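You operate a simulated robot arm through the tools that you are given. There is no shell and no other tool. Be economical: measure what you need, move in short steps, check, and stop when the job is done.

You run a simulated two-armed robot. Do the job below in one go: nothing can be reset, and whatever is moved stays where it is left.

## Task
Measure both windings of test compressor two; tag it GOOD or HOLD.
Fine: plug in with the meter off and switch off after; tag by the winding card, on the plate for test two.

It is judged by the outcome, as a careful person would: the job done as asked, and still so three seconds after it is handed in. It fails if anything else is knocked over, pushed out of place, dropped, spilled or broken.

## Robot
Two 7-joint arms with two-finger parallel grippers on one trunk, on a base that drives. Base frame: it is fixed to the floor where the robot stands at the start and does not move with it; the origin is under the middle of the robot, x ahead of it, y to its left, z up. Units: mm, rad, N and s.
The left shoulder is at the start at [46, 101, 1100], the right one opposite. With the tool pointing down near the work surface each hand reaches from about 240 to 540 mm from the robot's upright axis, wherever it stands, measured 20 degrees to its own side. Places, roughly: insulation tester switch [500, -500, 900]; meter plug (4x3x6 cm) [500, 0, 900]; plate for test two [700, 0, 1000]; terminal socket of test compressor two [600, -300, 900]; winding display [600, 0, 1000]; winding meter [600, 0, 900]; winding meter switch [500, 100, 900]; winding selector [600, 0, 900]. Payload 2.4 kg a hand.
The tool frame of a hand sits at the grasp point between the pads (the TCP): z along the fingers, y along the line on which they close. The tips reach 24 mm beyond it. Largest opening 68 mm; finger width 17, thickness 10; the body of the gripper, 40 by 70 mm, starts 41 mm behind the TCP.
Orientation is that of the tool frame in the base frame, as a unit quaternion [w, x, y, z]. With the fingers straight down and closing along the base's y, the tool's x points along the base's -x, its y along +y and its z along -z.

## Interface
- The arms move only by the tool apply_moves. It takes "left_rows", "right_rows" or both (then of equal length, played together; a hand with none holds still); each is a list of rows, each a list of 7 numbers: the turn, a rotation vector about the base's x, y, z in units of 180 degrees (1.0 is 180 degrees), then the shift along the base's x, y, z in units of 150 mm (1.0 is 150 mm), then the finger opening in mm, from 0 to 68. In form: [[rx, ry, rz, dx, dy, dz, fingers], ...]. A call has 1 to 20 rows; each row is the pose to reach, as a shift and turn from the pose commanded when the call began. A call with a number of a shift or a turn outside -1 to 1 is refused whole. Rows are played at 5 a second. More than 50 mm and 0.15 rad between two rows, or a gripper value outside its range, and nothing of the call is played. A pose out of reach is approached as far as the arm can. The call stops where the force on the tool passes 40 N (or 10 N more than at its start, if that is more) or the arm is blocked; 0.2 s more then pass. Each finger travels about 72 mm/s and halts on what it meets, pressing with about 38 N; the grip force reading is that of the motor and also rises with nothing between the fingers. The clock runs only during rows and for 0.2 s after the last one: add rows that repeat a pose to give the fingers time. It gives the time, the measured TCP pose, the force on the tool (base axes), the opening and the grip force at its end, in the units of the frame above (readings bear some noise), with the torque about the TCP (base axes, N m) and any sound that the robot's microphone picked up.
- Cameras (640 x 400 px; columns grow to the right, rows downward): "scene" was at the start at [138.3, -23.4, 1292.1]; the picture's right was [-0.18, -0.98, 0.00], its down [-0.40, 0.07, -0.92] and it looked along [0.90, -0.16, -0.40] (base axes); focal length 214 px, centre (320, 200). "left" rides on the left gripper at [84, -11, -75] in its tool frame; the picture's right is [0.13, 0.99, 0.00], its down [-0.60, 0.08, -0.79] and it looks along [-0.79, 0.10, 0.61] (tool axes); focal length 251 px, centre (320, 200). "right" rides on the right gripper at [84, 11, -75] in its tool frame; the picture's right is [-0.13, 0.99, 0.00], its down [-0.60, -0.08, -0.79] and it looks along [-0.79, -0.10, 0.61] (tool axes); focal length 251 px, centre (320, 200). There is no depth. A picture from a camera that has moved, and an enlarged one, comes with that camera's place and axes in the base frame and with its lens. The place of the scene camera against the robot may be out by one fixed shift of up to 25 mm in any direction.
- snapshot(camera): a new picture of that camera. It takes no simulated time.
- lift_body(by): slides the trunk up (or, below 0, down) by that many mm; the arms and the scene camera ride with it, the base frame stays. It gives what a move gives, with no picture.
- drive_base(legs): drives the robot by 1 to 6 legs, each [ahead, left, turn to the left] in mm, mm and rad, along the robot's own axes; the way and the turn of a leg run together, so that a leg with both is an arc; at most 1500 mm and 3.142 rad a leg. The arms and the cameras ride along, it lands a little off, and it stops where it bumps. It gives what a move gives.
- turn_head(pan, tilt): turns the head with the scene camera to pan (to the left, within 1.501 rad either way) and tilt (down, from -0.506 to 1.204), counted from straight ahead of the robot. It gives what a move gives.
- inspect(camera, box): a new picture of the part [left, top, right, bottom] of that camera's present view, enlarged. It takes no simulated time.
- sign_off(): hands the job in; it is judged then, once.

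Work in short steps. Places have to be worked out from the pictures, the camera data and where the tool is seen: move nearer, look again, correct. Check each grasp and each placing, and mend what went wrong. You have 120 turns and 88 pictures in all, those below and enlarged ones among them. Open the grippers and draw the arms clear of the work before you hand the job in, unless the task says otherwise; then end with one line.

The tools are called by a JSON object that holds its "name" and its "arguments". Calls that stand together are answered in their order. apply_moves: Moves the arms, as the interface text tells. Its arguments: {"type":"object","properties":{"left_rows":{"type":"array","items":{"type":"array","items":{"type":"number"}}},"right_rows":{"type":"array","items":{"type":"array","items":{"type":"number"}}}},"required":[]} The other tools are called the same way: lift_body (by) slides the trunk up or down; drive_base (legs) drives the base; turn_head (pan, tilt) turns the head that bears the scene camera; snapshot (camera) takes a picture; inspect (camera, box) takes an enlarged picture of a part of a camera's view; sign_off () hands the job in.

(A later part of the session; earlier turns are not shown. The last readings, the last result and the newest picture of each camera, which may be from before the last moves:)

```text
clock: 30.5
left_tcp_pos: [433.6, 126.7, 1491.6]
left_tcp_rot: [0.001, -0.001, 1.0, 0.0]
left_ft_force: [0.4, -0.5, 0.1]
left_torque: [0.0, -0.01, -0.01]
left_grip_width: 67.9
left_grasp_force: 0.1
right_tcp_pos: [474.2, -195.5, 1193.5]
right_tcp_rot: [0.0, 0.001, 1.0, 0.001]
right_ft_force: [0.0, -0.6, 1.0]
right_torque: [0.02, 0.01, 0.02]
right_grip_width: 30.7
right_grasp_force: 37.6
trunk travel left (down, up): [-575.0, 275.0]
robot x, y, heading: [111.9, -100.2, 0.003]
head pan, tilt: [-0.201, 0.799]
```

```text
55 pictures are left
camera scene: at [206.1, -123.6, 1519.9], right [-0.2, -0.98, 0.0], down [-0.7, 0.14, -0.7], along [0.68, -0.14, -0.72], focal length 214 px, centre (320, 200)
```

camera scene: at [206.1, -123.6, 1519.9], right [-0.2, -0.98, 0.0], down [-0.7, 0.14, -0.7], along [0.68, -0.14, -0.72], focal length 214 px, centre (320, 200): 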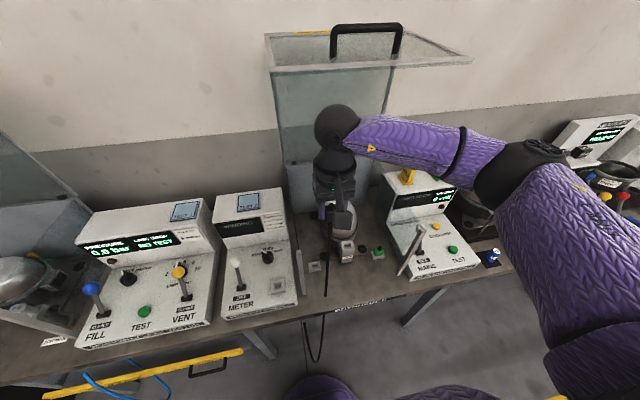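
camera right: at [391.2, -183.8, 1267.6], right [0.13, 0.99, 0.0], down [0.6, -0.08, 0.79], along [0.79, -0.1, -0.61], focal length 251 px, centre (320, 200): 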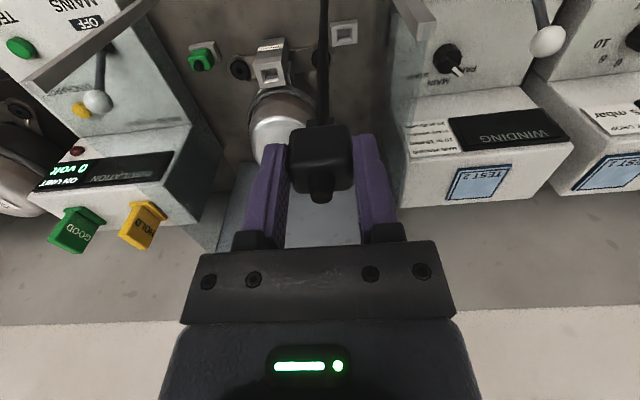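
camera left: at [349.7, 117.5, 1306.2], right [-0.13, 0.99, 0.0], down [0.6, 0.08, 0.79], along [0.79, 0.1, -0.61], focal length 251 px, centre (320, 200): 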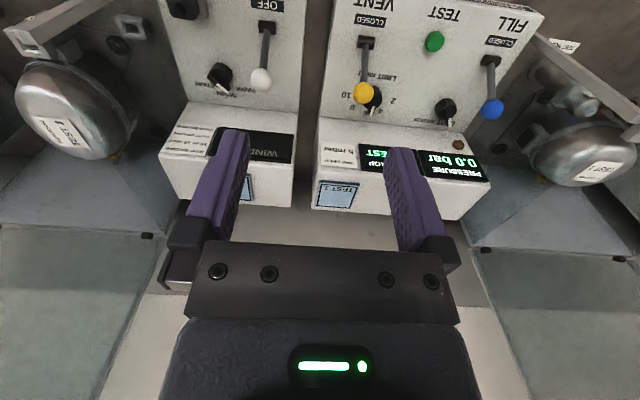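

The terminal opening fits (545,-271,~925). I move above it and lower to TCP z≈1040, keeping the plug bottom about 65 mm over the socket.

{"name": "apply_moves", "arguments": {"right_rows": [[0, 0, 0, 0.16, -0.17, 0, 10], [0, 0, 0, 0.32, -0.34, 0, 10], [0, 0, 0, 0.473, -0.5, 0, 10], [0, 0, 0, 0.473, -0.5, -0.3, 10], [0, 0, 0, 0.473, -0.5, -0.6, 10], [0, 0, 0, 0.473, -0.5, -0.9, 10], [0, 0, 0, 0.473, -0.5, -0.98, 10], [0, 0, 0, 0.473, -0.5, -0.98, 10]]}}

{"name": "snapshot", "arguments": {"camera": "right"}}

{"name": "inspect", "arguments": {"camera": "scene", "box": [270, 150, 450, 300]}}

```text
clock: 32.3
left_tcp_pos: [434.1, 128.7, 1491.0]
left_tcp_rot: [0.0, 0.0, 1.0, -0.001]
left_ft_force: [0.2, 0.4, 0.6]
left_torque: [-0.02, 0.0, 0.01]
left_grip_width: 67.9
left_grasp_force: 0.2
right_tcp_pos: [545.1, -270.4, 1046.2]
right_tcp_rot: [0.0, 0.0, 1.0, 0.001]
right_ft_force: [-0.6, -0.2, -0.4]
right_torque: [-0.02, 0.02, -0.01]
right_grip_width: 30.6
right_grasp_force: 38.1
trunk travel left (down, up): [-575.0, 275.0]
robot x, y, heading: [111.5, -97.8, -0.003]
head pan, tilt: [-0.201, 0.799]
```

```text
54 pictures are left
camera right: at [461.7, -258.5, 1119.6], right [0.13, 0.99, 0.0], down [0.6, -0.08, 0.79], along [0.79, -0.1, -0.61], focal length 251 px, centre (320, 200)
```

right: 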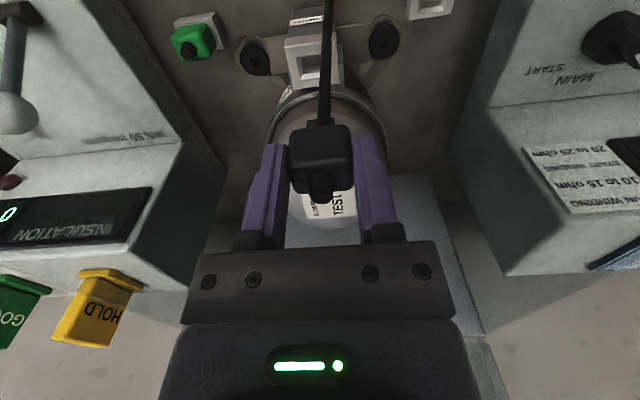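

```text
2.67 times, centred on (360, 225) of scene
camera zoom: at [206.1, -122.2, 1519.9], right [-0.2, -0.98, 0.0], down [-0.7, 0.14, -0.7], along [0.68, -0.14, -0.72], focal length 572 px, centre (213, 133)
```

zoom: 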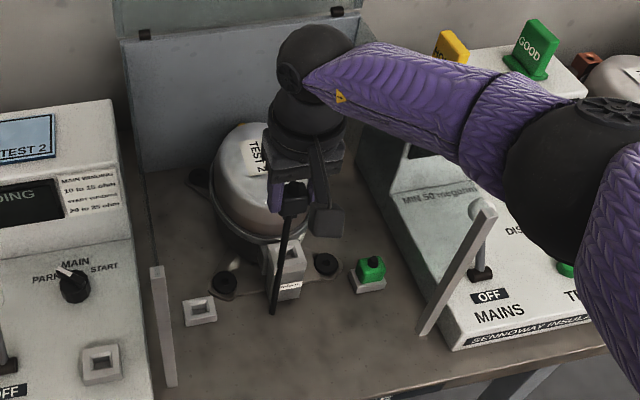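

There is a lead tail hanging below the plug; I zoom to see how it leaves the plug before inserting.

{"name": "inspect", "arguments": {"camera": "right", "box": [240, 0, 400, 200]}}

{"name": "inspect", "arguments": {"camera": "scene", "box": [330, 200, 420, 290]}}

```text
2.00 times, centred on (320, 100) of right
camera zoom: at [461.7, -258.5, 1119.6], right [0.13, 0.99, 0.0], down [0.6, -0.08, 0.79], along [0.79, -0.1, -0.61], focal length 503 px, centre (320, 400)
```

zoom: 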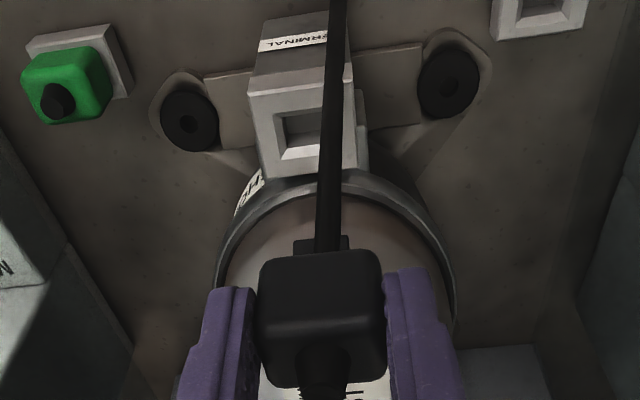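

```text
4.44 times, centred on (375, 245) of scene
camera zoom: at [206.1, -122.2, 1519.9], right [-0.2, -0.98, 0.0], down [-0.7, 0.14, -0.7], along [0.68, -0.14, -0.72], focal length 953 px, centre (76, 0)
```

zoom: 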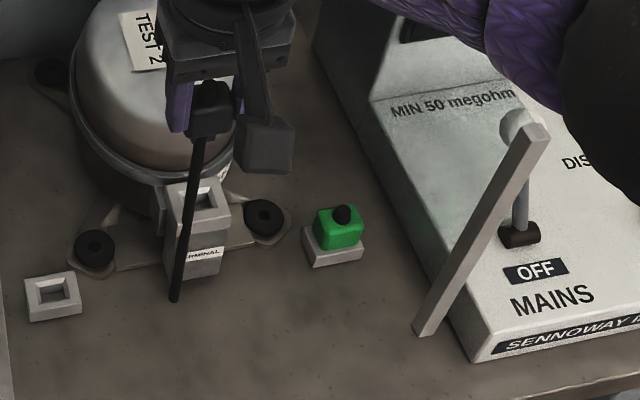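

The opening reads about (546,-277,~930). I shift 6 mm right, lower 36 mm and look again.

{"name": "apply_moves", "arguments": {"right_rows": [[0, 0, 0, 0.0, -0.04, 0, 10], [0, 0, 0, 0.0, -0.04, -0.12, 10], [0, 0, 0, 0.0, -0.04, -0.24, 10], [0, 0, 0, 0.0, -0.04, -0.24, 10]]}}

{"name": "inspect", "arguments": {"camera": "right", "box": [240, 0, 400, 200]}}

{"name": "inspect", "arguments": {"camera": "scene", "box": [330, 200, 420, 290]}}

```text
clock: 33.3
left_tcp_pos: [433.8, 127.6, 1491.5]
left_tcp_rot: [0.001, 0.0, 1.0, -0.001]
left_ft_force: [0.4, -0.7, -0.5]
left_torque: [-0.03, -0.05, -0.03]
left_grip_width: 68.0
left_grasp_force: 0.0
right_tcp_pos: [545.2, -275.4, 1010.3]
right_tcp_rot: [0.0, 0.001, 1.0, 0.0]
right_ft_force: [-0.1, 0.2, -0.5]
right_torque: [0.0, 0.0, 0.0]
right_grip_width: 30.5
right_grasp_force: 37.8
trunk travel left (down, up): [-575.0, 275.0]
robot x, y, heading: [111.0, -98.9, -0.004]
head pan, tilt: [-0.201, 0.799]
```

```text
2.00 times, centred on (320, 100) of right
camera zoom: at [461.6, -264.1, 1084.2], right [0.13, 0.99, 0.0], down [0.6, -0.08, 0.79], along [0.79, -0.1, -0.61], focal length 503 px, centre (320, 400)
```

zoom: 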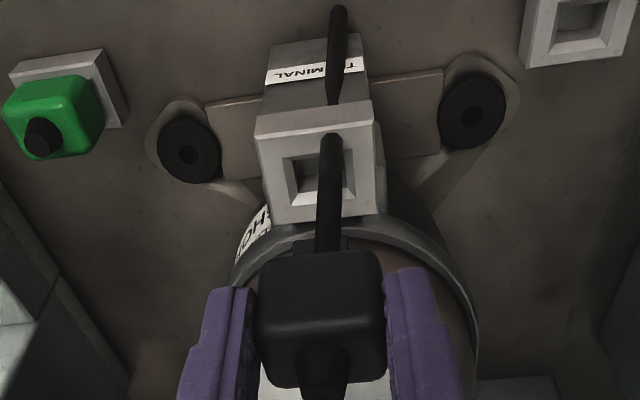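

```text
4.44 times, centred on (375, 245) of scene
camera zoom: at [206.0, -122.3, 1519.9], right [-0.2, -0.98, 0.0], down [-0.7, 0.14, -0.7], along [0.68, -0.14, -0.72], focal length 953 px, centre (76, 0)
```

zoom: 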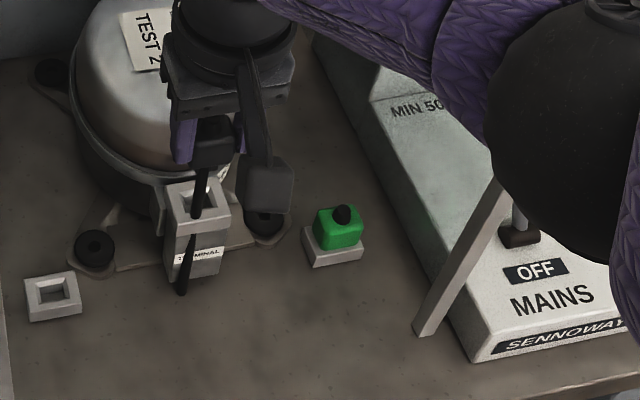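

Opening centre refined to (547,-274.5), top ≈926, so the seated TCP should be near z≈953. I lower in small steps, watching the force.

{"name": "apply_moves", "arguments": {"right_rows": [[0, 0, 0, 0.012, 0.006, -0.08, 10], [0, 0, 0, 0.012, 0.006, -0.16, 10], [0, 0, 0, 0.012, 0.006, -0.2, 10], [0, 0, 0, 0.012, 0.006, -0.24, 10], [0, 0, 0, 0.012, 0.006, -0.27, 10], [0, 0, 0, 0.012, 0.006, -0.27, 10]]}}

{"name": "inspect", "arguments": {"camera": "right", "box": [240, 0, 400, 200]}}

{"name": "inspect", "arguments": {"camera": "scene", "box": [340, 210, 400, 270]}}

```text
clock: 34.7
left_tcp_pos: [434.4, 128.0, 1491.7]
left_tcp_rot: [0.0, -0.001, 1.0, -0.001]
left_ft_force: [-0.2, 0.2, 0.9]
left_torque: [0.0, 0.03, 0.03]
left_grip_width: 67.8
left_grasp_force: 0.0
right_tcp_pos: [540.7, -271.0, 976.7]
right_tcp_rot: [0.0, 0.001, 1.0, 0.001]
right_ft_force: [0.1, -0.4, -0.1]
right_torque: [-0.01, -0.03, -0.01]
right_grip_width: 30.7
right_grasp_force: 37.9
right hand out of reach, approached as far as the arm can: row 3, 4, 5, 6
trunk travel left (down, up): [-575.0, 275.0]
robot x, y, heading: [110.8, -94.6, 0.001]
head pan, tilt: [-0.201, 0.799]
```

```text
2.00 times, centred on (320, 100) of right
camera zoom: at [457.6, -258.6, 1050.6], right [0.13, 0.99, 0.0], down [0.6, -0.08, 0.79], along [0.79, -0.1, -0.61], focal length 503 px, centre (320, 400)
```

zoom: 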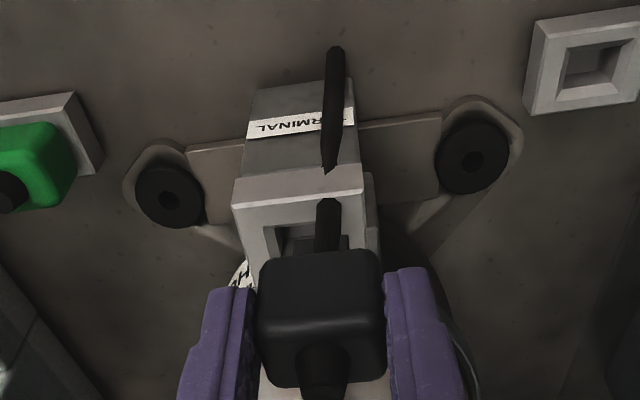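

```text
6.67 times, centred on (370, 240) of scene
camera zoom: at [206.0, -122.1, 1519.9], right [-0.2, -0.98, 0.0], down [-0.7, 0.14, -0.7], along [0.68, -0.14, -0.72], focal length 1430 px, centre (-13, -67)
```

zoom: 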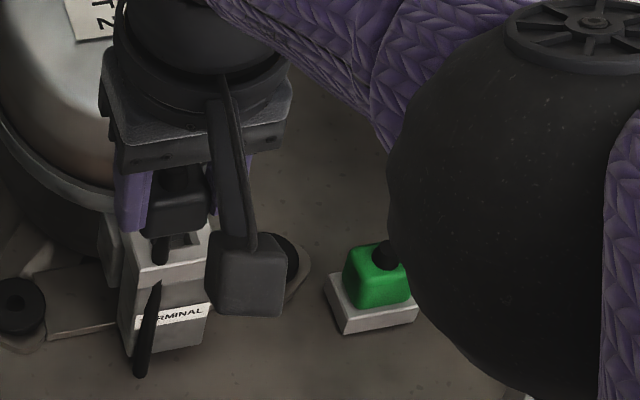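

The raised trunk makes this slightly out of reach. I rise 40 mm, drive the base 45 mm forward, then re-aim.

{"name": "apply_moves", "arguments": {"right_rows": [[0, 0, 0, 0, 0, 0.2, 10], [0, 0, 0, -0.2, 0, 0.4, 10], [0, 0, 0, -0.3, 0, 0.4, 10]]}}

{"name": "drive_base", "arguments": {"legs": [[45, 0, 0]]}}

```text
clock: 35.5
left_tcp_pos: [434.4, 128.6, 1491.4]
left_tcp_rot: [0.001, 0.0, 1.0, -0.001]
left_ft_force: [-0.7, 0.3, -0.2]
left_torque: [0.0, 0.0, 0.04]
left_grip_width: 68.1
left_grasp_force: 0.2
right_tcp_pos: [496.4, -270.8, 1037.2]
right_tcp_rot: [0.0, 0.002, 1.0, -0.001]
right_ft_force: [0.0, -0.3, -0.8]
right_torque: [-0.01, 0.03, 0.0]
right_grip_width: 30.6
right_grasp_force: 37.5
trunk travel left (down, up): [-575.0, 275.0]
robot x, y, heading: [112.0, -99.6, 0.003]
head pan, tilt: [-0.201, 0.799]
```

```text
clock: 36.4
left_tcp_pos: [481.5, 127.9, 1491.4]
left_tcp_rot: [0.0, 0.0, 1.0, -0.001]
left_ft_force: [1.3, 0.9, -0.1]
left_torque: [0.0, 0.03, -0.01]
left_grip_width: 67.8
left_grasp_force: 0.0
right_tcp_pos: [543.3, -271.1, 1035.2]
right_tcp_rot: [-0.002, 0.001, 1.0, -0.001]
right_ft_force: [0.1, 0.0, 0.0]
right_torque: [0.0, 0.04, -0.01]
right_grip_width: 30.5
right_grasp_force: 38.2
trunk travel left (down, up): [-575.0, 275.0]
robot x, y, heading: [155.8, -93.6, -0.003]
head pan, tilt: [-0.201, 0.799]
```

{"name": "apply_moves", "arguments": {"right_rows": [[0, 0, 0, 0.025, -0.023, 0, 10], [0, 0, 0, 0.025, -0.023, -0.2, 10], [0, 0, 0, 0.025, -0.023, -0.35, 10], [0, 0, 0, 0.025, -0.023, -0.38, 10], [0, 0, 0, 0.025, -0.023, -0.38, 10]]}}

{"name": "inspect", "arguments": {"camera": "right", "box": [240, 0, 400, 200]}}

{"name": "snapshot", "arguments": {"camera": "scene"}}

```text
clock: 37.6
left_tcp_pos: [479.1, 128.8, 1492.1]
left_tcp_rot: [0.0, -0.001, 1.0, 0.0]
left_ft_force: [-0.5, 0.1, -0.1]
left_torque: [-0.01, -0.01, -0.01]
left_grip_width: 67.8
left_grasp_force: 0.1
right_tcp_pos: [546.1, -274.2, 978.0]
right_tcp_rot: [0.0, 0.0, 1.0, 0.0]
right_ft_force: [-0.4, -0.1, -0.8]
right_torque: [0.01, 0.04, 0.0]
right_grip_width: 30.5
right_grasp_force: 38.6
trunk travel left (down, up): [-575.0, 275.0]
robot x, y, heading: [159.4, -99.4, -0.001]
head pan, tilt: [-0.201, 0.799]
```

```text
2.00 times, centred on (320, 100) of right
camera zoom: at [462.4, -262.9, 1053.6], right [0.13, 0.99, 0.0], down [0.6, -0.08, 0.79], along [0.79, -0.1, -0.61], focal length 503 px, centre (320, 400)
```

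zoom: 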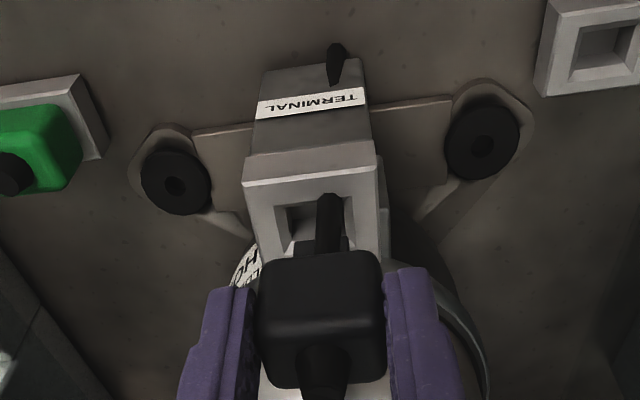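

```text
45 pictures are left
camera scene: at [251.5, -122.3, 1519.9], right [-0.2, -0.98, 0.0], down [-0.7, 0.14, -0.7], along [0.68, -0.14, -0.72], focal length 214 px, centre (320, 200)
```

scene: 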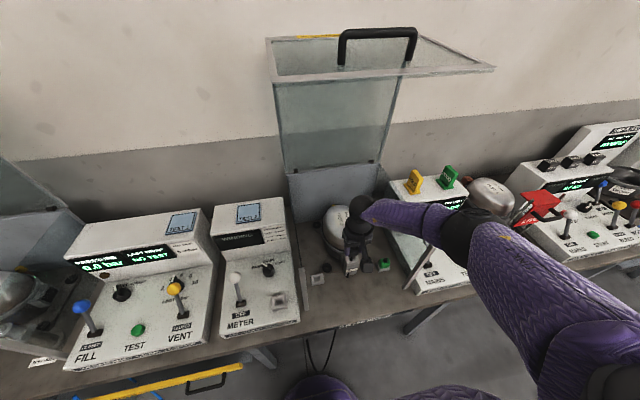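

Triangulating the socket edge gives centre (549.5,-275), top ≈920. I nudge 3 mm ahead and lower 18 mm gently to see whether the tongue enters.

{"name": "apply_moves", "arguments": {"right_rows": [[0, 0, 0, 0.022, -0.004, 0, 10], [0, 0, 0, 0.022, -0.004, -0.03, 10], [0, 0, 0, 0.022, -0.004, -0.06, 10], [0, 0, 0, 0.022, -0.004, -0.09, 10], [0, 0, 0, 0.022, -0.004, -0.12, 10], [0, 0, 0, 0.022, -0.004, -0.12, 10]]}}

{"name": "inspect", "arguments": {"camera": "right", "box": [240, 0, 400, 200]}}

```text
clock: 39.0
left_tcp_pos: [479.4, 127.8, 1492.7]
left_tcp_rot: [0.001, 0.001, 1.0, -0.001]
left_ft_force: [0.0, -0.3, 0.6]
left_torque: [0.01, -0.02, 0.0]
left_grip_width: 68.0
left_grasp_force: 0.0
right_tcp_pos: [548.8, -274.8, 961.0]
right_tcp_rot: [0.0, 0.001, 1.0, -0.001]
right_ft_force: [-0.2, -0.4, -0.5]
right_torque: [0.0, -0.01, 0.01]
right_grip_width: 30.5
right_grasp_force: 38.1
trunk travel left (down, up): [-575.0, 275.0]
robot x, y, heading: [156.6, -100.7, -0.001]
head pan, tilt: [-0.201, 0.799]
```

```text
2.00 times, centred on (320, 100) of right
camera zoom: at [465.6, -263.5, 1035.6], right [0.13, 0.99, 0.0], down [0.6, -0.08, 0.79], along [0.79, -0.1, -0.61], focal length 503 px, centre (320, 400)
```

zoom: 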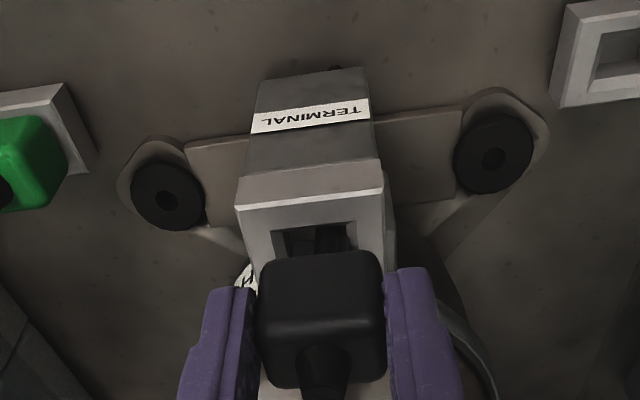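

No contact, and compared with the seated view at the holder, x and y match and about 12 mm of travel remains. I continue down.

{"name": "apply_moves", "arguments": {"right_rows": [[0, 0, 0, 0, 0, -0.03, 10], [0, 0, 0, 0, 0, -0.055, 10], [0, 0, 0, 0, 0, -0.075, 10], [0, 0, 0, 0, 0, -0.088, 10], [0, 0, 0, 0, 0, -0.088, 10]]}}

{"name": "inspect", "arguments": {"camera": "right", "box": [220, 50, 420, 210]}}

```text
clock: 40.2
left_tcp_pos: [476.8, 127.4, 1491.8]
left_tcp_rot: [0.001, 0.0, 1.0, 0.001]
left_ft_force: [0.4, -0.9, -0.5]
left_torque: [0.01, 0.03, -0.01]
left_grip_width: 67.8
left_grasp_force: 0.1
right_tcp_pos: [547.5, -275.6, 949.6]
right_tcp_rot: [0.002, 0.001, 1.0, 0.001]
right_ft_force: [-4.7, -10.5, 20.6]
right_torque: [-0.41, 0.08, -0.1]
right_grip_width: 30.6
right_grasp_force: 38.0
trunk travel left (down, up): [-575.0, 275.0]
robot x, y, heading: [157.0, -96.4, -0.003]
head pan, tilt: [-0.201, 0.799]
```

```text
2.50 times, centred on (320, 130) of right
camera zoom: at [464.5, -264.8, 1023.3], right [0.13, 0.99, 0.0], down [0.6, -0.08, 0.79], along [0.79, -0.11, -0.61], focal length 629 px, centre (320, 375)
```

zoom: 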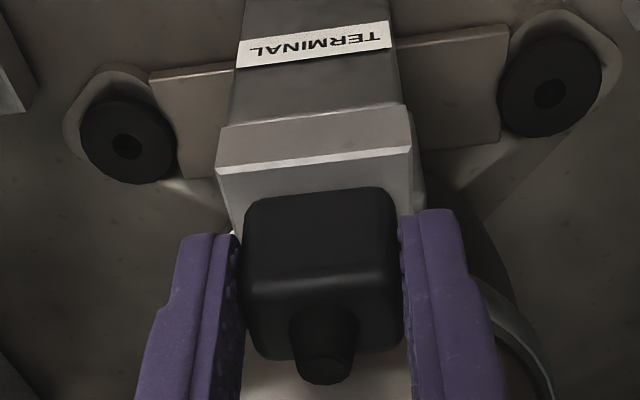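

Seated depth matches the holder view and there is a 20 N upward push, so the plug has bottomed. I open the fingers and check it stays.

{"name": "apply_moves", "arguments": {"right_rows": [[0, 0, 0, 0, 0, 0, 36], [0, 0, 0, 0, 0, 0, 60], [0, 0, 0, 0, 0, 0, 60]]}}

{"name": "inspect", "arguments": {"camera": "right", "box": [220, 50, 420, 210]}}

```text
clock: 41.0
left_tcp_pos: [478.9, 128.8, 1491.6]
left_tcp_rot: [0.0, 0.0, 1.0, -0.001]
left_ft_force: [-0.2, -0.1, 0.2]
left_torque: [0.0, 0.04, 0.0]
left_grip_width: 67.9
left_grasp_force: 0.0
right_tcp_pos: [548.1, -275.5, 946.9]
right_tcp_rot: [0.0, 0.001, 1.0, 0.0]
right_ft_force: [-0.6, 0.7, -0.4]
right_torque: [0.03, -0.02, -0.01]
right_grip_width: 60.0
right_grasp_force: 0.2
trunk travel left (down, up): [-575.0, 275.0]
robot x, y, heading: [151.9, -101.9, -0.001]
head pan, tilt: [-0.201, 0.799]
```

```text
2.50 times, centred on (320, 130) of right
camera zoom: at [465.8, -263.1, 1022.3], right [0.13, 0.99, 0.0], down [0.6, -0.08, 0.79], along [0.79, -0.1, -0.61], focal length 629 px, centre (320, 375)
```

zoom: 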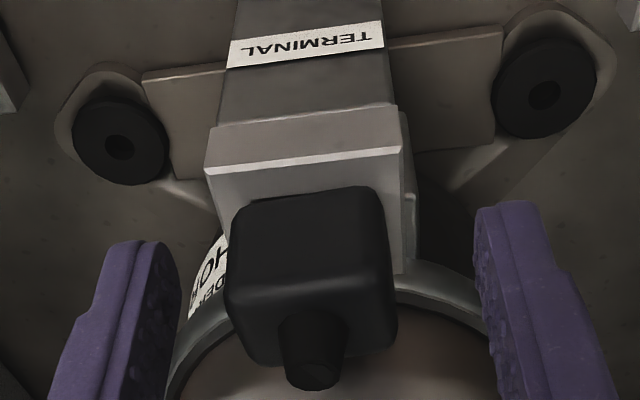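

The plug stays but looks slightly skewed; I zoom in.

{"name": "inspect", "arguments": {"camera": "right", "box": [270, 90, 360, 190]}}

{"name": "inspect", "arguments": {"camera": "scene", "box": [320, 220, 400, 290]}}

```text
4.00 times, centred on (315, 140) of right
camera zoom: at [465.8, -263.1, 1022.3], right [0.13, 0.99, 0.0], down [0.6, -0.08, 0.79], along [0.79, -0.1, -0.61], focal length 1006 px, centre (340, 440)
```

zoom: 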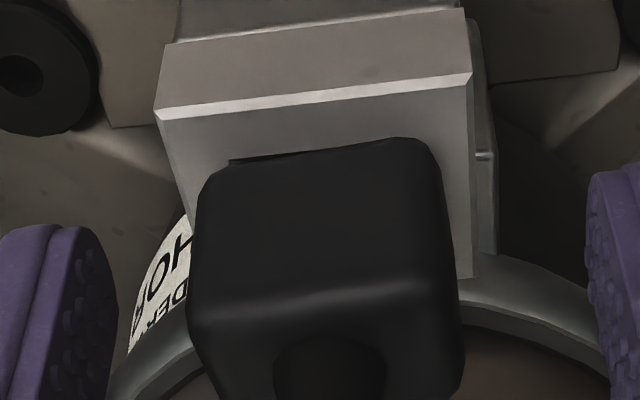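

```text
5.71 times, centred on (360, 255) of scene
camera zoom: at [251.5, -122.3, 1519.9], right [-0.2, -0.98, 0.0], down [-0.7, 0.14, -0.7], along [0.68, -0.14, -0.72], focal length 1226 px, centre (91, -114)
```

zoom: 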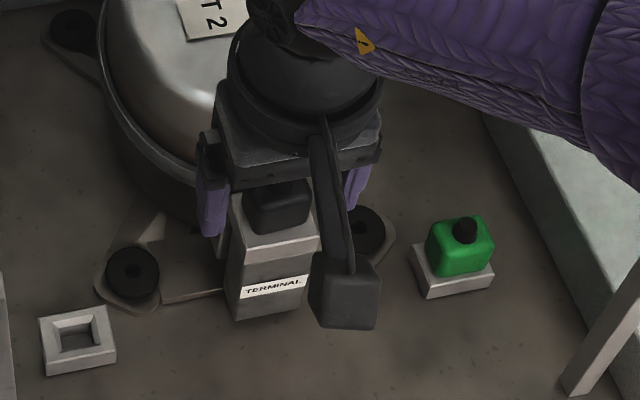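

The plug sits a few mm high and slightly tilted. I shift 1.5 mm to −y, regrip so the pads square it up, and read the forces.

{"name": "apply_moves", "arguments": {"right_rows": [[0, 0, 0, 0, -0.01, 0.01, 60], [0, 0, 0, 0, -0.01, 0.01, 40], [0, 0, 0, 0, -0.01, 0.01, 20], [0, 0, 0, 0, -0.01, 0.01, 10], [0, 0, 0, 0, -0.01, 0.01, 10]]}}

{"name": "inspect", "arguments": {"camera": "right", "box": [270, 90, 360, 190]}}

```text
clock: 42.2
left_tcp_pos: [478.9, 128.7, 1491.8]
left_tcp_rot: [0.0, 0.001, 1.0, 0.001]
left_ft_force: [-0.5, 0.1, 0.9]
left_torque: [0.02, 0.02, 0.02]
left_grip_width: 68.1
left_grasp_force: 0.1
right_tcp_pos: [547.6, -277.2, 949.4]
right_tcp_rot: [0.001, 0.002, 1.0, 0.0]
right_ft_force: [-0.1, -2.8, 1.2]
right_torque: [-0.09, 0.01, -0.02]
right_grip_width: 30.6
right_grasp_force: 37.6
trunk travel left (down, up): [-575.0, 275.0]
robot x, y, heading: [157.8, -95.6, -0.006]
head pan, tilt: [-0.201, 0.799]
```

```text
4.00 times, centred on (315, 140) of right
camera zoom: at [465.4, -265.2, 1023.8], right [0.13, 0.99, 0.0], down [0.6, -0.08, 0.79], along [0.79, -0.1, -0.61], focal length 1006 px, centre (340, 440)
```

zoom: 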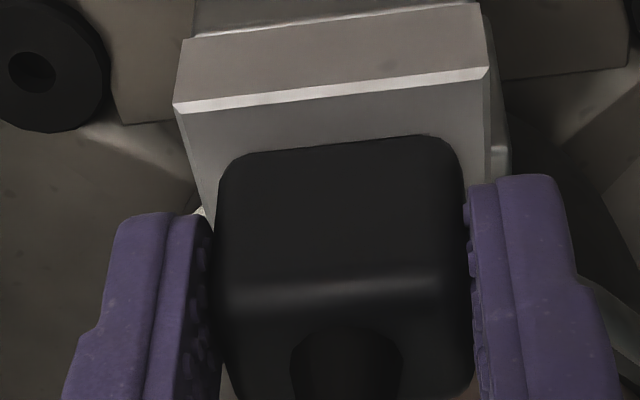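

Squared up now. I push down about 6 mm.

{"name": "apply_moves", "arguments": {"right_rows": [[0, 0, 0, 0, 0, -0.015, 10], [0, 0, 0, 0, 0, -0.03, 10], [0, 0, 0, 0, 0, -0.04, 10], [0, 0, 0, 0, 0, -0.04, 10]]}}

{"name": "inspect", "arguments": {"camera": "right", "box": [270, 90, 360, 190]}}

```text
clock: 42.9
left_tcp_pos: [475.2, 129.6, 1492.6]
left_tcp_rot: [0.001, 0.0, 1.0, 0.0]
left_ft_force: [0.0, 0.6, -0.6]
left_torque: [0.0, 0.02, 0.01]
left_grip_width: 67.7
left_grasp_force: 0.0
right_tcp_pos: [548.5, -276.6, 949.8]
right_tcp_rot: [0.004, 0.002, 1.0, 0.0]
right_ft_force: [-11.6, 0.0, 24.1]
right_torque: [0.02, 0.24, 0.03]
right_grip_width: 30.7
right_grasp_force: 38.2
trunk travel left (down, up): [-575.0, 275.0]
robot x, y, heading: [153.2, -101.6, 0.001]
head pan, tilt: [-0.201, 0.799]
stopped in row 3 (right hand): the force on the tool passed its limit at 43 N (the readings are from after the stop); the commanded pose is now the measured one
```

```text
4.00 times, centred on (315, 140) of right
camera zoom: at [464.6, -264.9, 1022.4], right [0.13, 0.99, 0.0], down [0.6, -0.08, 0.8], along [0.79, -0.11, -0.6], focal length 1006 px, centre (340, 440)
```

zoom: 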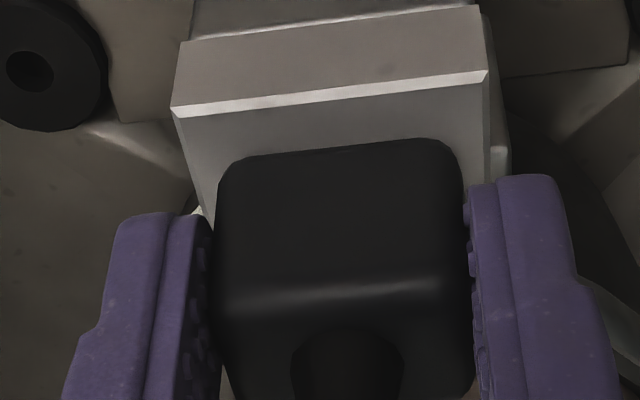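

It stalls with −11.6 N in x: the tongue is ~3 mm too far ahead. I lift slightly, shift −3 mm in x and press again.

{"name": "apply_moves", "arguments": {"right_rows": [[0, 0, 0, 0, 0, 0.02, 10], [0, 0, 0, -0.02, 0, 0.02, 10], [0, 0, 0, -0.02, 0, 0.0, 10], [0, 0, 0, -0.02, 0, -0.015, 10], [0, 0, 0, -0.02, 0, -0.03, 10], [0, 0, 0, -0.02, 0, -0.03, 10]]}}

{"name": "inspect", "arguments": {"camera": "right", "box": [270, 90, 360, 190]}}

```text
clock: 44.0
left_tcp_pos: [475.2, 129.0, 1492.2]
left_tcp_rot: [0.001, 0.001, 1.0, -0.001]
left_ft_force: [0.8, -0.5, -0.8]
left_torque: [0.02, -0.01, -0.05]
left_grip_width: 68.1
left_grasp_force: 0.0
right_tcp_pos: [548.0, -277.6, 948.1]
right_tcp_rot: [0.007, 0.004, 1.0, 0.0]
right_ft_force: [-5.8, -0.2, 21.7]
right_torque: [-0.01, -0.07, 0.0]
right_grip_width: 30.7
right_grasp_force: 38.0
trunk travel left (down, up): [-575.0, 275.0]
robot x, y, heading: [154.1, -97.6, -0.005]
head pan, tilt: [-0.201, 0.799]
stopped in row 5 (right hand): the force on the tool passed its limit at 46 N (the readings are from after the stop); the commanded pose is now the measured one
```

```text
4.00 times, centred on (315, 140) of right
camera zoom: at [464.7, -265.0, 1021.5], right [0.14, 0.99, 0.0], down [0.59, -0.08, 0.8], along [0.79, -0.11, -0.6], focal length 1006 px, centre (340, 440)
```

zoom: 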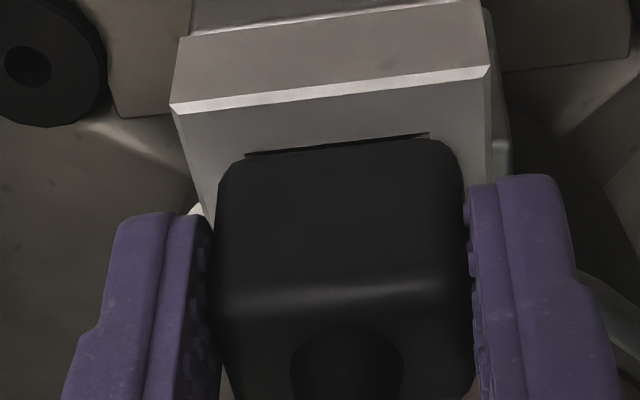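

The hand is at seat height but the block slipped ~3 mm up in the grip. I lift 4 mm, shift −4 mm x and +1 mm y, and press again with a small wiggle.

{"name": "apply_moves", "arguments": {"right_rows": [[0, 0, 0, 0, 0, 0.04, 10], [0, 0, 0, -0.02, 0.007, 0.04, 10], [0, 0, 0, -0.02, 0.007, 0.02, 10], [0, 0, 0, -0.02, 0.007, 0.01, 10], [0, 0, 0, -0.02, 0.007, 0.01, 10]]}}

{"name": "inspect", "arguments": {"camera": "right", "box": [270, 90, 360, 190]}}

```text
clock: 45.2
left_tcp_pos: [479.1, 127.0, 1492.4]
left_tcp_rot: [0.002, -0.001, 1.0, -0.001]
left_ft_force: [-0.2, 0.3, -0.5]
left_torque: [-0.02, -0.04, 0.0]
left_grip_width: 68.0
left_grasp_force: 0.0
right_tcp_pos: [546.9, -275.8, 948.5]
right_tcp_rot: [0.007, 0.003, 1.0, 0.0]
right_ft_force: [0.1, -0.3, 7.5]
right_torque: [-0.06, -0.11, 0.02]
right_grip_width: 30.8
right_grasp_force: 37.9
trunk travel left (down, up): [-575.0, 275.0]
robot x, y, heading: [155.3, -97.5, -0.002]
head pan, tilt: [-0.201, 0.799]
```

```text
4.00 times, centred on (315, 140) of right
camera zoom: at [463.0, -264.2, 1021.8], right [0.13, 0.99, 0.0], down [0.59, -0.08, 0.8], along [0.79, -0.11, -0.6], focal length 1006 px, centre (340, 440)
```

zoom: 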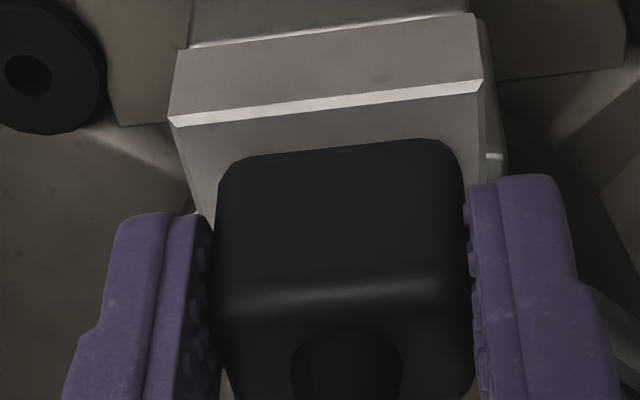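

Gap now matches the reference and forces are light. I correct the 0.8° tilt and press down further.

{"name": "apply_moves", "arguments": {"right_rows": [[0, 0.0045, 0.002, 0, 0, 0, 10], [0, 0.0045, 0.002, 0, 0, -0.015, 10], [0, 0.0045, 0.002, 0, 0, -0.03, 10], [0, 0.0045, 0.002, 0, 0, -0.04, 10], [0, 0.0045, 0.002, 0, 0, -0.04, 10]]}}

{"name": "inspect", "arguments": {"camera": "right", "box": [270, 90, 360, 190]}}

```text
clock: 45.9
left_tcp_pos: [477.8, 128.4, 1491.7]
left_tcp_rot: [0.0, 0.0, 1.0, -0.001]
left_ft_force: [1.3, 0.9, 0.0]
left_torque: [-0.01, 0.0, -0.02]
left_grip_width: 67.8
left_grasp_force: 0.0
right_tcp_pos: [549.2, -276.4, 948.6]
right_tcp_rot: [0.003, 0.0, 1.0, 0.001]
right_ft_force: [-5.5, -0.4, 22.3]
right_torque: [-0.04, -0.18, 0.0]
right_grip_width: 30.6
right_grasp_force: 38.1
trunk travel left (down, up): [-575.0, 275.0]
robot x, y, heading: [154.0, -98.5, 0.0]
head pan, tilt: [-0.201, 0.799]
stopped in row 3 (right hand): the force on the tool passed its limit at 44 N (the readings are from after the stop); the commanded pose is now the measured one
```

```text
4.00 times, centred on (315, 140) of right
camera zoom: at [464.6, -264.8, 1022.2], right [0.13, 0.99, 0.0], down [0.6, -0.08, 0.8], along [0.79, -0.1, -0.6], focal length 1006 px, centre (340, 440)
```

zoom: 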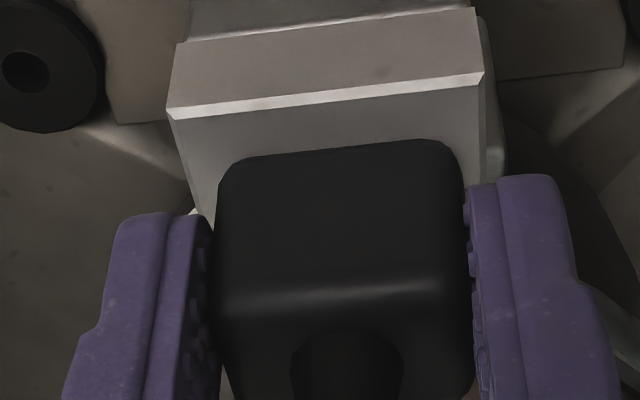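

The stall height may simply be full seating with the block having slipped in my grip. I release, rise, and look at the plug unobstructed.

{"name": "apply_moves", "arguments": {"right_rows": [[0, 0, 0, 0, 0, 0, 40], [0, 0, 0, 0, 0, 0, 68], [0, 0, 0, 0, 0, 0.15, 68], [0, 0, 0, -0.1, 0, 0.35, 68], [0, 0, 0, -0.1, 0, 0.35, 68]]}}

{"name": "inspect", "arguments": {"camera": "right", "box": [260, 20, 380, 160]}}

{"name": "inspect", "arguments": {"camera": "scene", "box": [310, 200, 400, 280]}}

```text
clock: 47.1
left_tcp_pos: [479.8, 127.2, 1490.8]
left_tcp_rot: [0.0, 0.0, 1.0, -0.001]
left_ft_force: [0.1, 0.2, 0.2]
left_torque: [-0.01, 0.05, -0.05]
left_grip_width: 68.0
left_grasp_force: 0.0
right_tcp_pos: [534.4, -277.5, 999.5]
right_tcp_rot: [0.002, 0.0, 1.0, 0.001]
right_ft_force: [-1.4, -0.2, -0.4]
right_torque: [0.0, 0.01, -0.01]
right_grip_width: 68.0
right_grasp_force: 0.0
trunk travel left (down, up): [-575.0, 275.0]
robot x, y, heading: [155.4, -94.6, -0.006]
head pan, tilt: [-0.201, 0.799]
```

```text
2.86 times, centred on (320, 90) of right
camera zoom: at [451.0, -265.1, 1073.4], right [0.13, 0.99, 0.0], down [0.6, -0.08, 0.79], along [0.79, -0.1, -0.61], focal length 718 px, centre (320, 514)
```

zoom: 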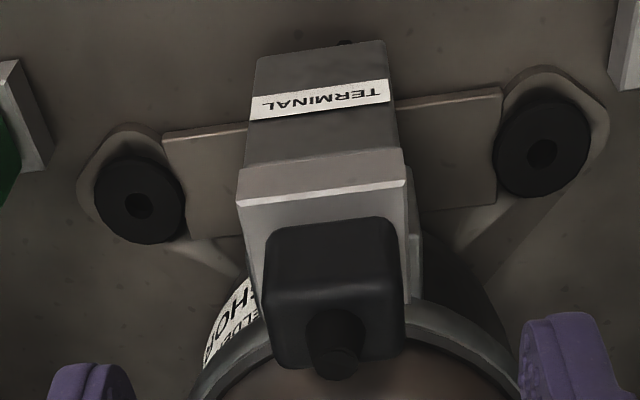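

```text
5.00 times, centred on (355, 240) of scene
camera zoom: at [251.9, -122.3, 1519.9], right [-0.2, -0.98, 0.0], down [-0.7, 0.14, -0.7], along [0.68, -0.14, -0.72], focal length 1072 px, centre (145, 0)
```

zoom: 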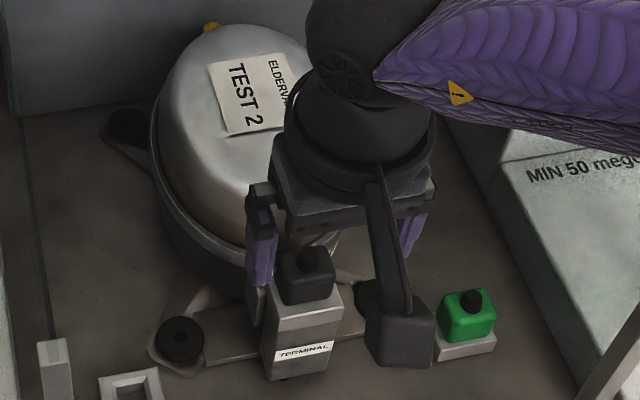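

The plug now looks seated like it was in its holder. I raise the right hand clear and lower the trunk by 110 for the left arm's work on the switch.

{"name": "apply_moves", "arguments": {"right_rows": [[0, 0, 0, 0, 0, 0.3, 68], [0, 0, 0, 0, 0, 0.6, 68], [0, 0, 0, 0, 0, 0.9, 68], [0, 0, 0, 0, 0, 1.0, 68]]}}

{"name": "apply_moves", "arguments": {"right_rows": [[0, 0, 0, -0.2, -0.1, 0.2, 68], [0, 0, 0, -0.4, -0.2, 0.4, 68], [0, 0, 0, -0.5, -0.3, 0.6, 68], [0, 0, 0, -0.5, -0.3, 0.8, 68]], "left_rows": [[0, 0, 0, 0, -0.1, -0.3, 68], [0, 0, 0, 0, -0.2, -0.55, 68], [0, 0, 0, 0, -0.3, -0.8, 68], [0, 0, 0, 0, -0.48, -1.0, 68]]}}

{"name": "lift_body", "arguments": {"by": -110}}

{"name": "snapshot", "arguments": {"camera": "left"}}

```text
clock: 48.1
left_tcp_pos: [479.2, 128.2, 1490.2]
left_tcp_rot: [0.0, 0.0, 1.0, 0.0]
left_ft_force: [0.0, 0.4, -0.7]
left_torque: [-0.01, 0.01, -0.03]
left_grip_width: 67.8
left_grasp_force: 0.0
right_tcp_pos: [534.0, -276.9, 1149.2]
right_tcp_rot: [0.001, 0.001, 1.0, 0.0]
right_ft_force: [-0.1, 0.1, -0.3]
right_torque: [0.0, -0.02, 0.02]
right_grip_width: 68.1
right_grasp_force: 0.1
trunk travel left (down, up): [-575.0, 275.0]
robot x, y, heading: [156.1, -100.3, -0.003]
head pan, tilt: [-0.201, 0.799]
```

```text
clock: 49.1
left_tcp_pos: [481.4, 54.3, 1340.2]
left_tcp_rot: [0.002, -0.001, 1.0, -0.001]
left_ft_force: [-0.1, 0.2, 0.4]
left_torque: [0.0, 0.01, 0.02]
left_grip_width: 68.1
left_grasp_force: 0.0
right_tcp_pos: [460.0, -321.6, 1268.4]
right_tcp_rot: [0.001, 0.0, 1.0, 0.001]
right_ft_force: [-0.1, -0.4, -0.2]
right_torque: [0.03, 0.03, -0.02]
right_grip_width: 68.1
right_grasp_force: 0.1
trunk travel left (down, up): [-575.0, 275.0]
robot x, y, heading: [157.8, -98.6, 0.001]
head pan, tilt: [-0.201, 0.799]
```

```text
clock: 50.5
left_tcp_pos: [479.8, 55.6, 1231.6]
left_tcp_rot: [0.001, 0.0, 1.0, -0.001]
left_ft_force: [0.0, 0.0, -0.3]
left_torque: [-0.02, 0.01, 0.0]
left_grip_width: 67.8
left_grasp_force: 0.0
right_tcp_pos: [459.5, -321.4, 1158.6]
right_tcp_rot: [0.002, 0.001, 1.0, 0.0]
right_ft_force: [0.6, 1.1, -0.2]
right_torque: [0.01, 0.01, 0.02]
right_grip_width: 67.9
right_grasp_force: 0.0
trunk travel left (down, up): [-465.0, 385.0]
robot x, y, heading: [154.1, -100.3, -0.007]
head pan, tilt: [-0.201, 0.799]
```

```text
32 pictures are left
camera left: at [395.5, 44.5, 1306.4], right [-0.13, 0.99, 0.0], down [0.6, 0.08, 0.79], along [0.79, 0.1, -0.61], focal length 251 px, centre (320, 200)
```

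left: 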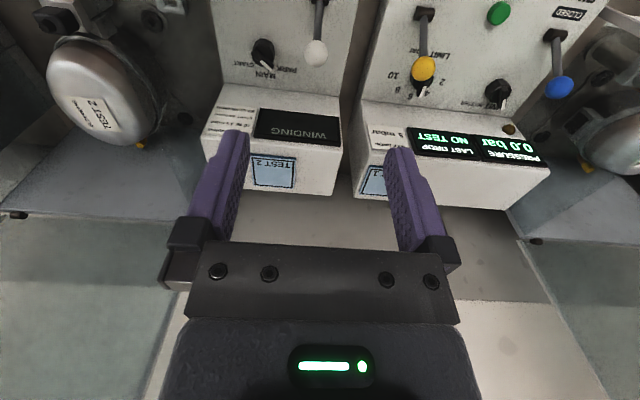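

The ball is confirmed at (543,57,946), leaning away in OFF. I move the open left hand above it.

{"name": "apply_moves", "arguments": {"left_rows": [[0, 0, 0, 0.2, 0, -0.2, 68], [0, 0, 0, 0.42, 0.01, -0.4, 68], [0, 0, 0, 0.42, 0.01, -0.7, 68], [0, 0, 0, 0.42, 0.01, -1.0, 68], [0, 0, 0, 0.42, 0.01, -1.0, 68]]}}

{"name": "apply_moves", "arguments": {"left_rows": [[0, 0, 0, 0, 0, -0.3, 68], [0, 0, 0, 0, 0, -0.5, 68], [0, 0, 0, 0, 0, -0.5, 68]]}}

{"name": "snapshot", "arguments": {"camera": "left"}}

```text
clock: 51.7
left_tcp_pos: [543.2, 56.2, 1082.6]
left_tcp_rot: [0.001, 0.0, 1.0, -0.001]
left_ft_force: [0.7, -1.5, 0.3]
left_torque: [0.0, 0.02, 0.0]
left_grip_width: 68.2
left_grasp_force: 0.1
right_tcp_pos: [459.7, -321.3, 1159.0]
right_tcp_rot: [0.001, -0.001, 1.0, 0.001]
right_ft_force: [-0.8, -0.1, -0.1]
right_torque: [0.0, 0.02, 0.0]
right_grip_width: 67.8
right_grasp_force: 0.0
trunk travel left (down, up): [-465.0, 385.0]
robot x, y, heading: [156.8, -98.5, 0.003]
head pan, tilt: [-0.201, 0.799]
```

```text
clock: 52.5
left_tcp_pos: [542.3, 57.0, 1006.9]
left_tcp_rot: [0.001, 0.0, 1.0, -0.001]
left_ft_force: [-0.3, 0.2, -0.7]
left_torque: [0.01, 0.0, 0.01]
left_grip_width: 68.2
left_grasp_force: 0.0
right_tcp_pos: [458.4, -321.8, 1159.5]
right_tcp_rot: [0.001, -0.001, 1.0, 0.001]
right_ft_force: [0.1, 0.2, -0.6]
right_torque: [0.0, 0.0, -0.01]
right_grip_width: 68.1
right_grasp_force: 0.1
trunk travel left (down, up): [-465.0, 385.0]
robot x, y, heading: [154.8, -95.6, 0.003]
head pan, tilt: [-0.201, 0.799]
```

```text
31 pictures are left
camera left: at [457.9, 45.5, 1080.7], right [-0.13, 0.99, 0.0], down [0.6, 0.08, 0.79], along [0.79, 0.1, -0.61], focal length 251 px, centre (320, 200)
```

left: 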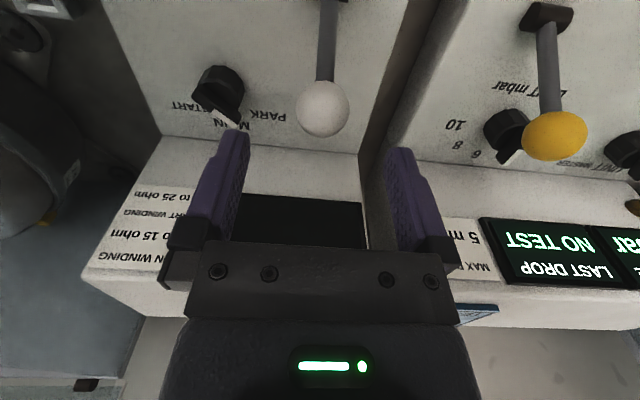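

Ball confirmed at (543.6,57.4,945), ~32 mm wide. I lower so the pads straddle it and close.

{"name": "apply_moves", "arguments": {"left_rows": [[0, 0, 0, 0.008, 0, -0.2, 68], [0, 0, 0, 0.008, 0, -0.38, 68], [0, 0, 0, 0.008, 0, -0.38, 50], [0, 0, 0, 0.008, 0, -0.38, 36], [0, 0, 0, 0.008, 0, -0.38, 20], [0, 0, 0, 0.008, 0, -0.38, 20]]}}

{"name": "snapshot", "arguments": {"camera": "left"}}

```text
clock: 53.9
left_tcp_pos: [543.2, 58.6, 948.8]
left_tcp_rot: [0.0, -0.001, 1.0, 0.0]
left_ft_force: [0.4, 7.9, -1.1]
left_torque: [0.08, -0.07, 0.06]
left_grip_width: 31.1
left_grasp_force: 44.4
right_tcp_pos: [460.2, -320.5, 1159.6]
right_tcp_rot: [0.002, -0.001, 1.0, 0.0]
right_ft_force: [-0.7, 0.3, -0.1]
right_torque: [-0.02, 0.01, 0.01]
right_grip_width: 68.2
right_grasp_force: 0.1
trunk travel left (down, up): [-465.0, 385.0]
robot x, y, heading: [158.4, -99.3, -0.002]
head pan, tilt: [-0.201, 0.799]
```

```text
30 pictures are left
camera left: at [459.5, 46.8, 1024.2], right [-0.13, 0.99, 0.0], down [0.6, 0.08, 0.79], along [0.79, 0.1, -0.61], focal length 251 px, centre (320, 200)
```

left: 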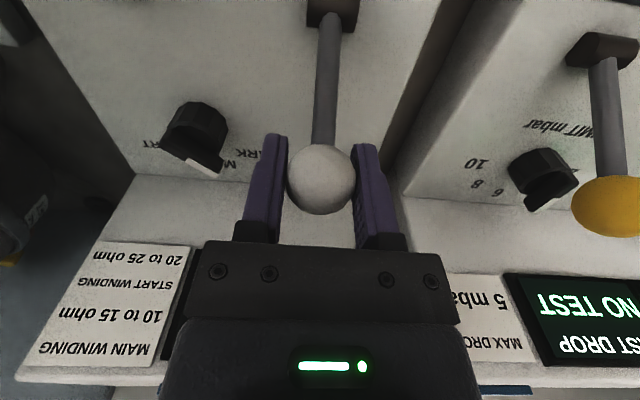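

Ball gripped; card confirmed. I swing the lever toward the robot along its arc.

{"name": "apply_moves", "arguments": {"left_rows": [[0, 0, 0, -0.05, 0.0, 0.035, 20], [0, 0, 0, -0.103, 0, 0.065, 20], [0, 0, 0, -0.165, 0, 0.09, 20], [0, 0, 0, -0.225, 0, 0.103, 20], [0, 0, 0, -0.353, 0, 0.109, 20], [0, 0, 0, -0.479, 0, 0.081, 20], [0, 0, 0, -0.571, 0, 0.036, 20], [0, 0, 0, -0.62, 0, 0.0, 20], [0, 0, 0, -0.62, 0, 0.0, 20]]}}

{"name": "snapshot", "arguments": {"camera": "left"}}

```text
clock: 55.9
left_tcp_pos: [450.2, 57.0, 949.7]
left_tcp_rot: [0.0, 0.0, 1.0, -0.001]
left_ft_force: [-0.1, 0.4, 0.7]
left_torque: [0.01, 0.0, -0.02]
left_grip_width: 19.7
left_grasp_force: 0.2
right_tcp_pos: [459.7, -321.5, 1159.0]
right_tcp_rot: [0.001, 0.0, 1.0, 0.001]
right_ft_force: [0.0, 0.3, -0.5]
right_torque: [0.0, 0.0, 0.04]
right_grip_width: 68.1
right_grasp_force: 0.0
trunk travel left (down, up): [-465.0, 385.0]
robot x, y, heading: [155.9, -97.8, -0.005]
head pan, tilt: [-0.201, 0.799]
```

```text
29 pictures are left
camera left: at [366.1, 45.3, 1024.4], right [-0.13, 0.99, 0.0], down [0.6, 0.08, 0.79], along [0.79, 0.1, -0.61], focal length 251 px, centre (320, 200)
```

left: 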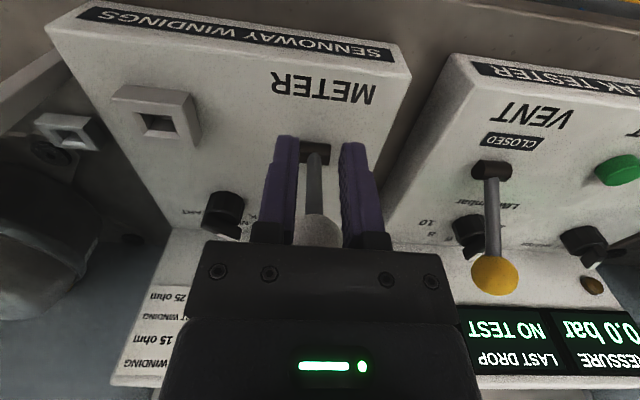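

The ball slipped out of the pads mid-swing. I raise the hand and see where the lever is.

{"name": "apply_moves", "arguments": {"left_rows": [[0, 0, 0, -0.1, 0, 0.1, 40], [0, 0, 0, -0.15, 0, 0.3, 68], [0, 0, 0, -0.15, 0, 0.6, 68], [0, 0, 0, -0.15, 0, 0.6, 68]]}}

{"name": "snapshot", "arguments": {"camera": "left"}}

```text
clock: 56.9
left_tcp_pos: [427.8, 56.3, 1039.2]
left_tcp_rot: [0.0, 0.0, 1.0, 0.0]
left_ft_force: [-0.5, -0.4, 0.4]
left_torque: [-0.01, 0.04, -0.01]
left_grip_width: 67.9
left_grasp_force: 0.0
right_tcp_pos: [459.7, -321.5, 1158.9]
right_tcp_rot: [0.002, 0.0, 1.0, 0.001]
right_ft_force: [0.0, -0.3, 0.3]
right_torque: [-0.04, 0.01, 0.01]
right_grip_width: 67.9
right_grasp_force: 0.2
trunk travel left (down, up): [-465.0, 385.0]
robot x, y, heading: [155.1, -100.0, -0.004]
head pan, tilt: [-0.201, 0.799]
```

```text
28 pictures are left
camera left: at [344.4, 45.9, 1114.9], right [-0.13, 0.99, 0.0], down [0.6, 0.08, 0.79], along [0.79, 0.1, -0.61], focal length 251 px, centre (320, 200)
```

left: 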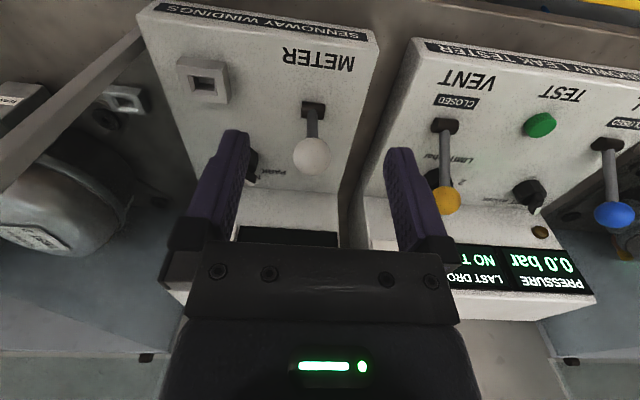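

The lever is now near upright with no OFF label. I place the closed fingers behind the ball (x≈532) and push it the rest of the way toward the robot.

{"name": "apply_moves", "arguments": {"left_rows": [[0, 0, 0, 0.2, 0, 0, 40], [0, 0, 0, 0.45, 0, 0, 10], [0, 0, 0, 0.7, 0, 0, 0], [0, 0, 0, 0.7, 0, 0, 0], [0, 0, 0, 0.7, 0, -0.3, 0], [0, 0, 0, 0.7, 0, -0.52, 0], [0, 0, 0, 0.6, 0, -0.52, 0], [0, 0, 0, 0.5, 0, -0.52, 0], [0, 0, 0, 0.4, 0, -0.54, 0], [0, 0, 0, 0.32, 0, -0.56, 0], [0, 0, 0, 0.32, 0, -0.56, 0]]}}

{"name": "snapshot", "arguments": {"camera": "left"}}

```text
clock: 59.3
left_tcp_pos: [480.4, 56.6, 957.5]
left_tcp_rot: [0.004, -0.001, 1.0, -0.001]
left_ft_force: [30.4, 3.2, 22.2]
left_torque: [0.1, -0.28, -0.01]
left_grip_width: 0.0
left_grasp_force: 23.7
right_tcp_pos: [462.6, -322.7, 1158.1]
right_tcp_rot: [0.0, 0.0, 1.0, 0.0]
right_ft_force: [0.5, -0.3, 0.2]
right_torque: [0.01, -0.02, 0.01]
right_grip_width: 68.0
right_grasp_force: 0.0
trunk travel left (down, up): [-465.0, 385.0]
robot x, y, heading: [162.9, -99.4, -0.003]
head pan, tilt: [-0.201, 0.799]
```

```text
27 pictures are left
camera left: at [396.4, 45.5, 1030.7], right [-0.13, 0.99, 0.0], down [0.6, 0.08, 0.8], along [0.79, 0.1, -0.6], focal length 251 px, centre (320, 200)
```

left: 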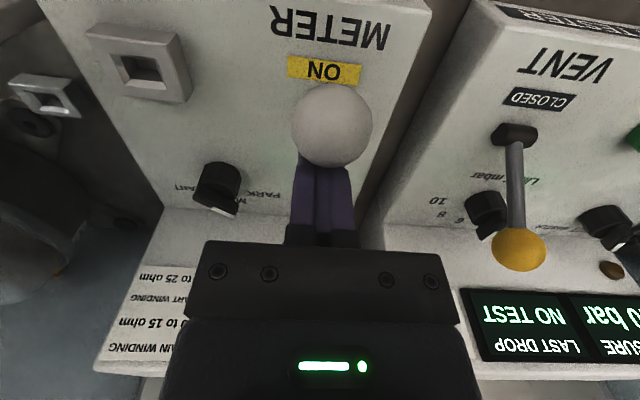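

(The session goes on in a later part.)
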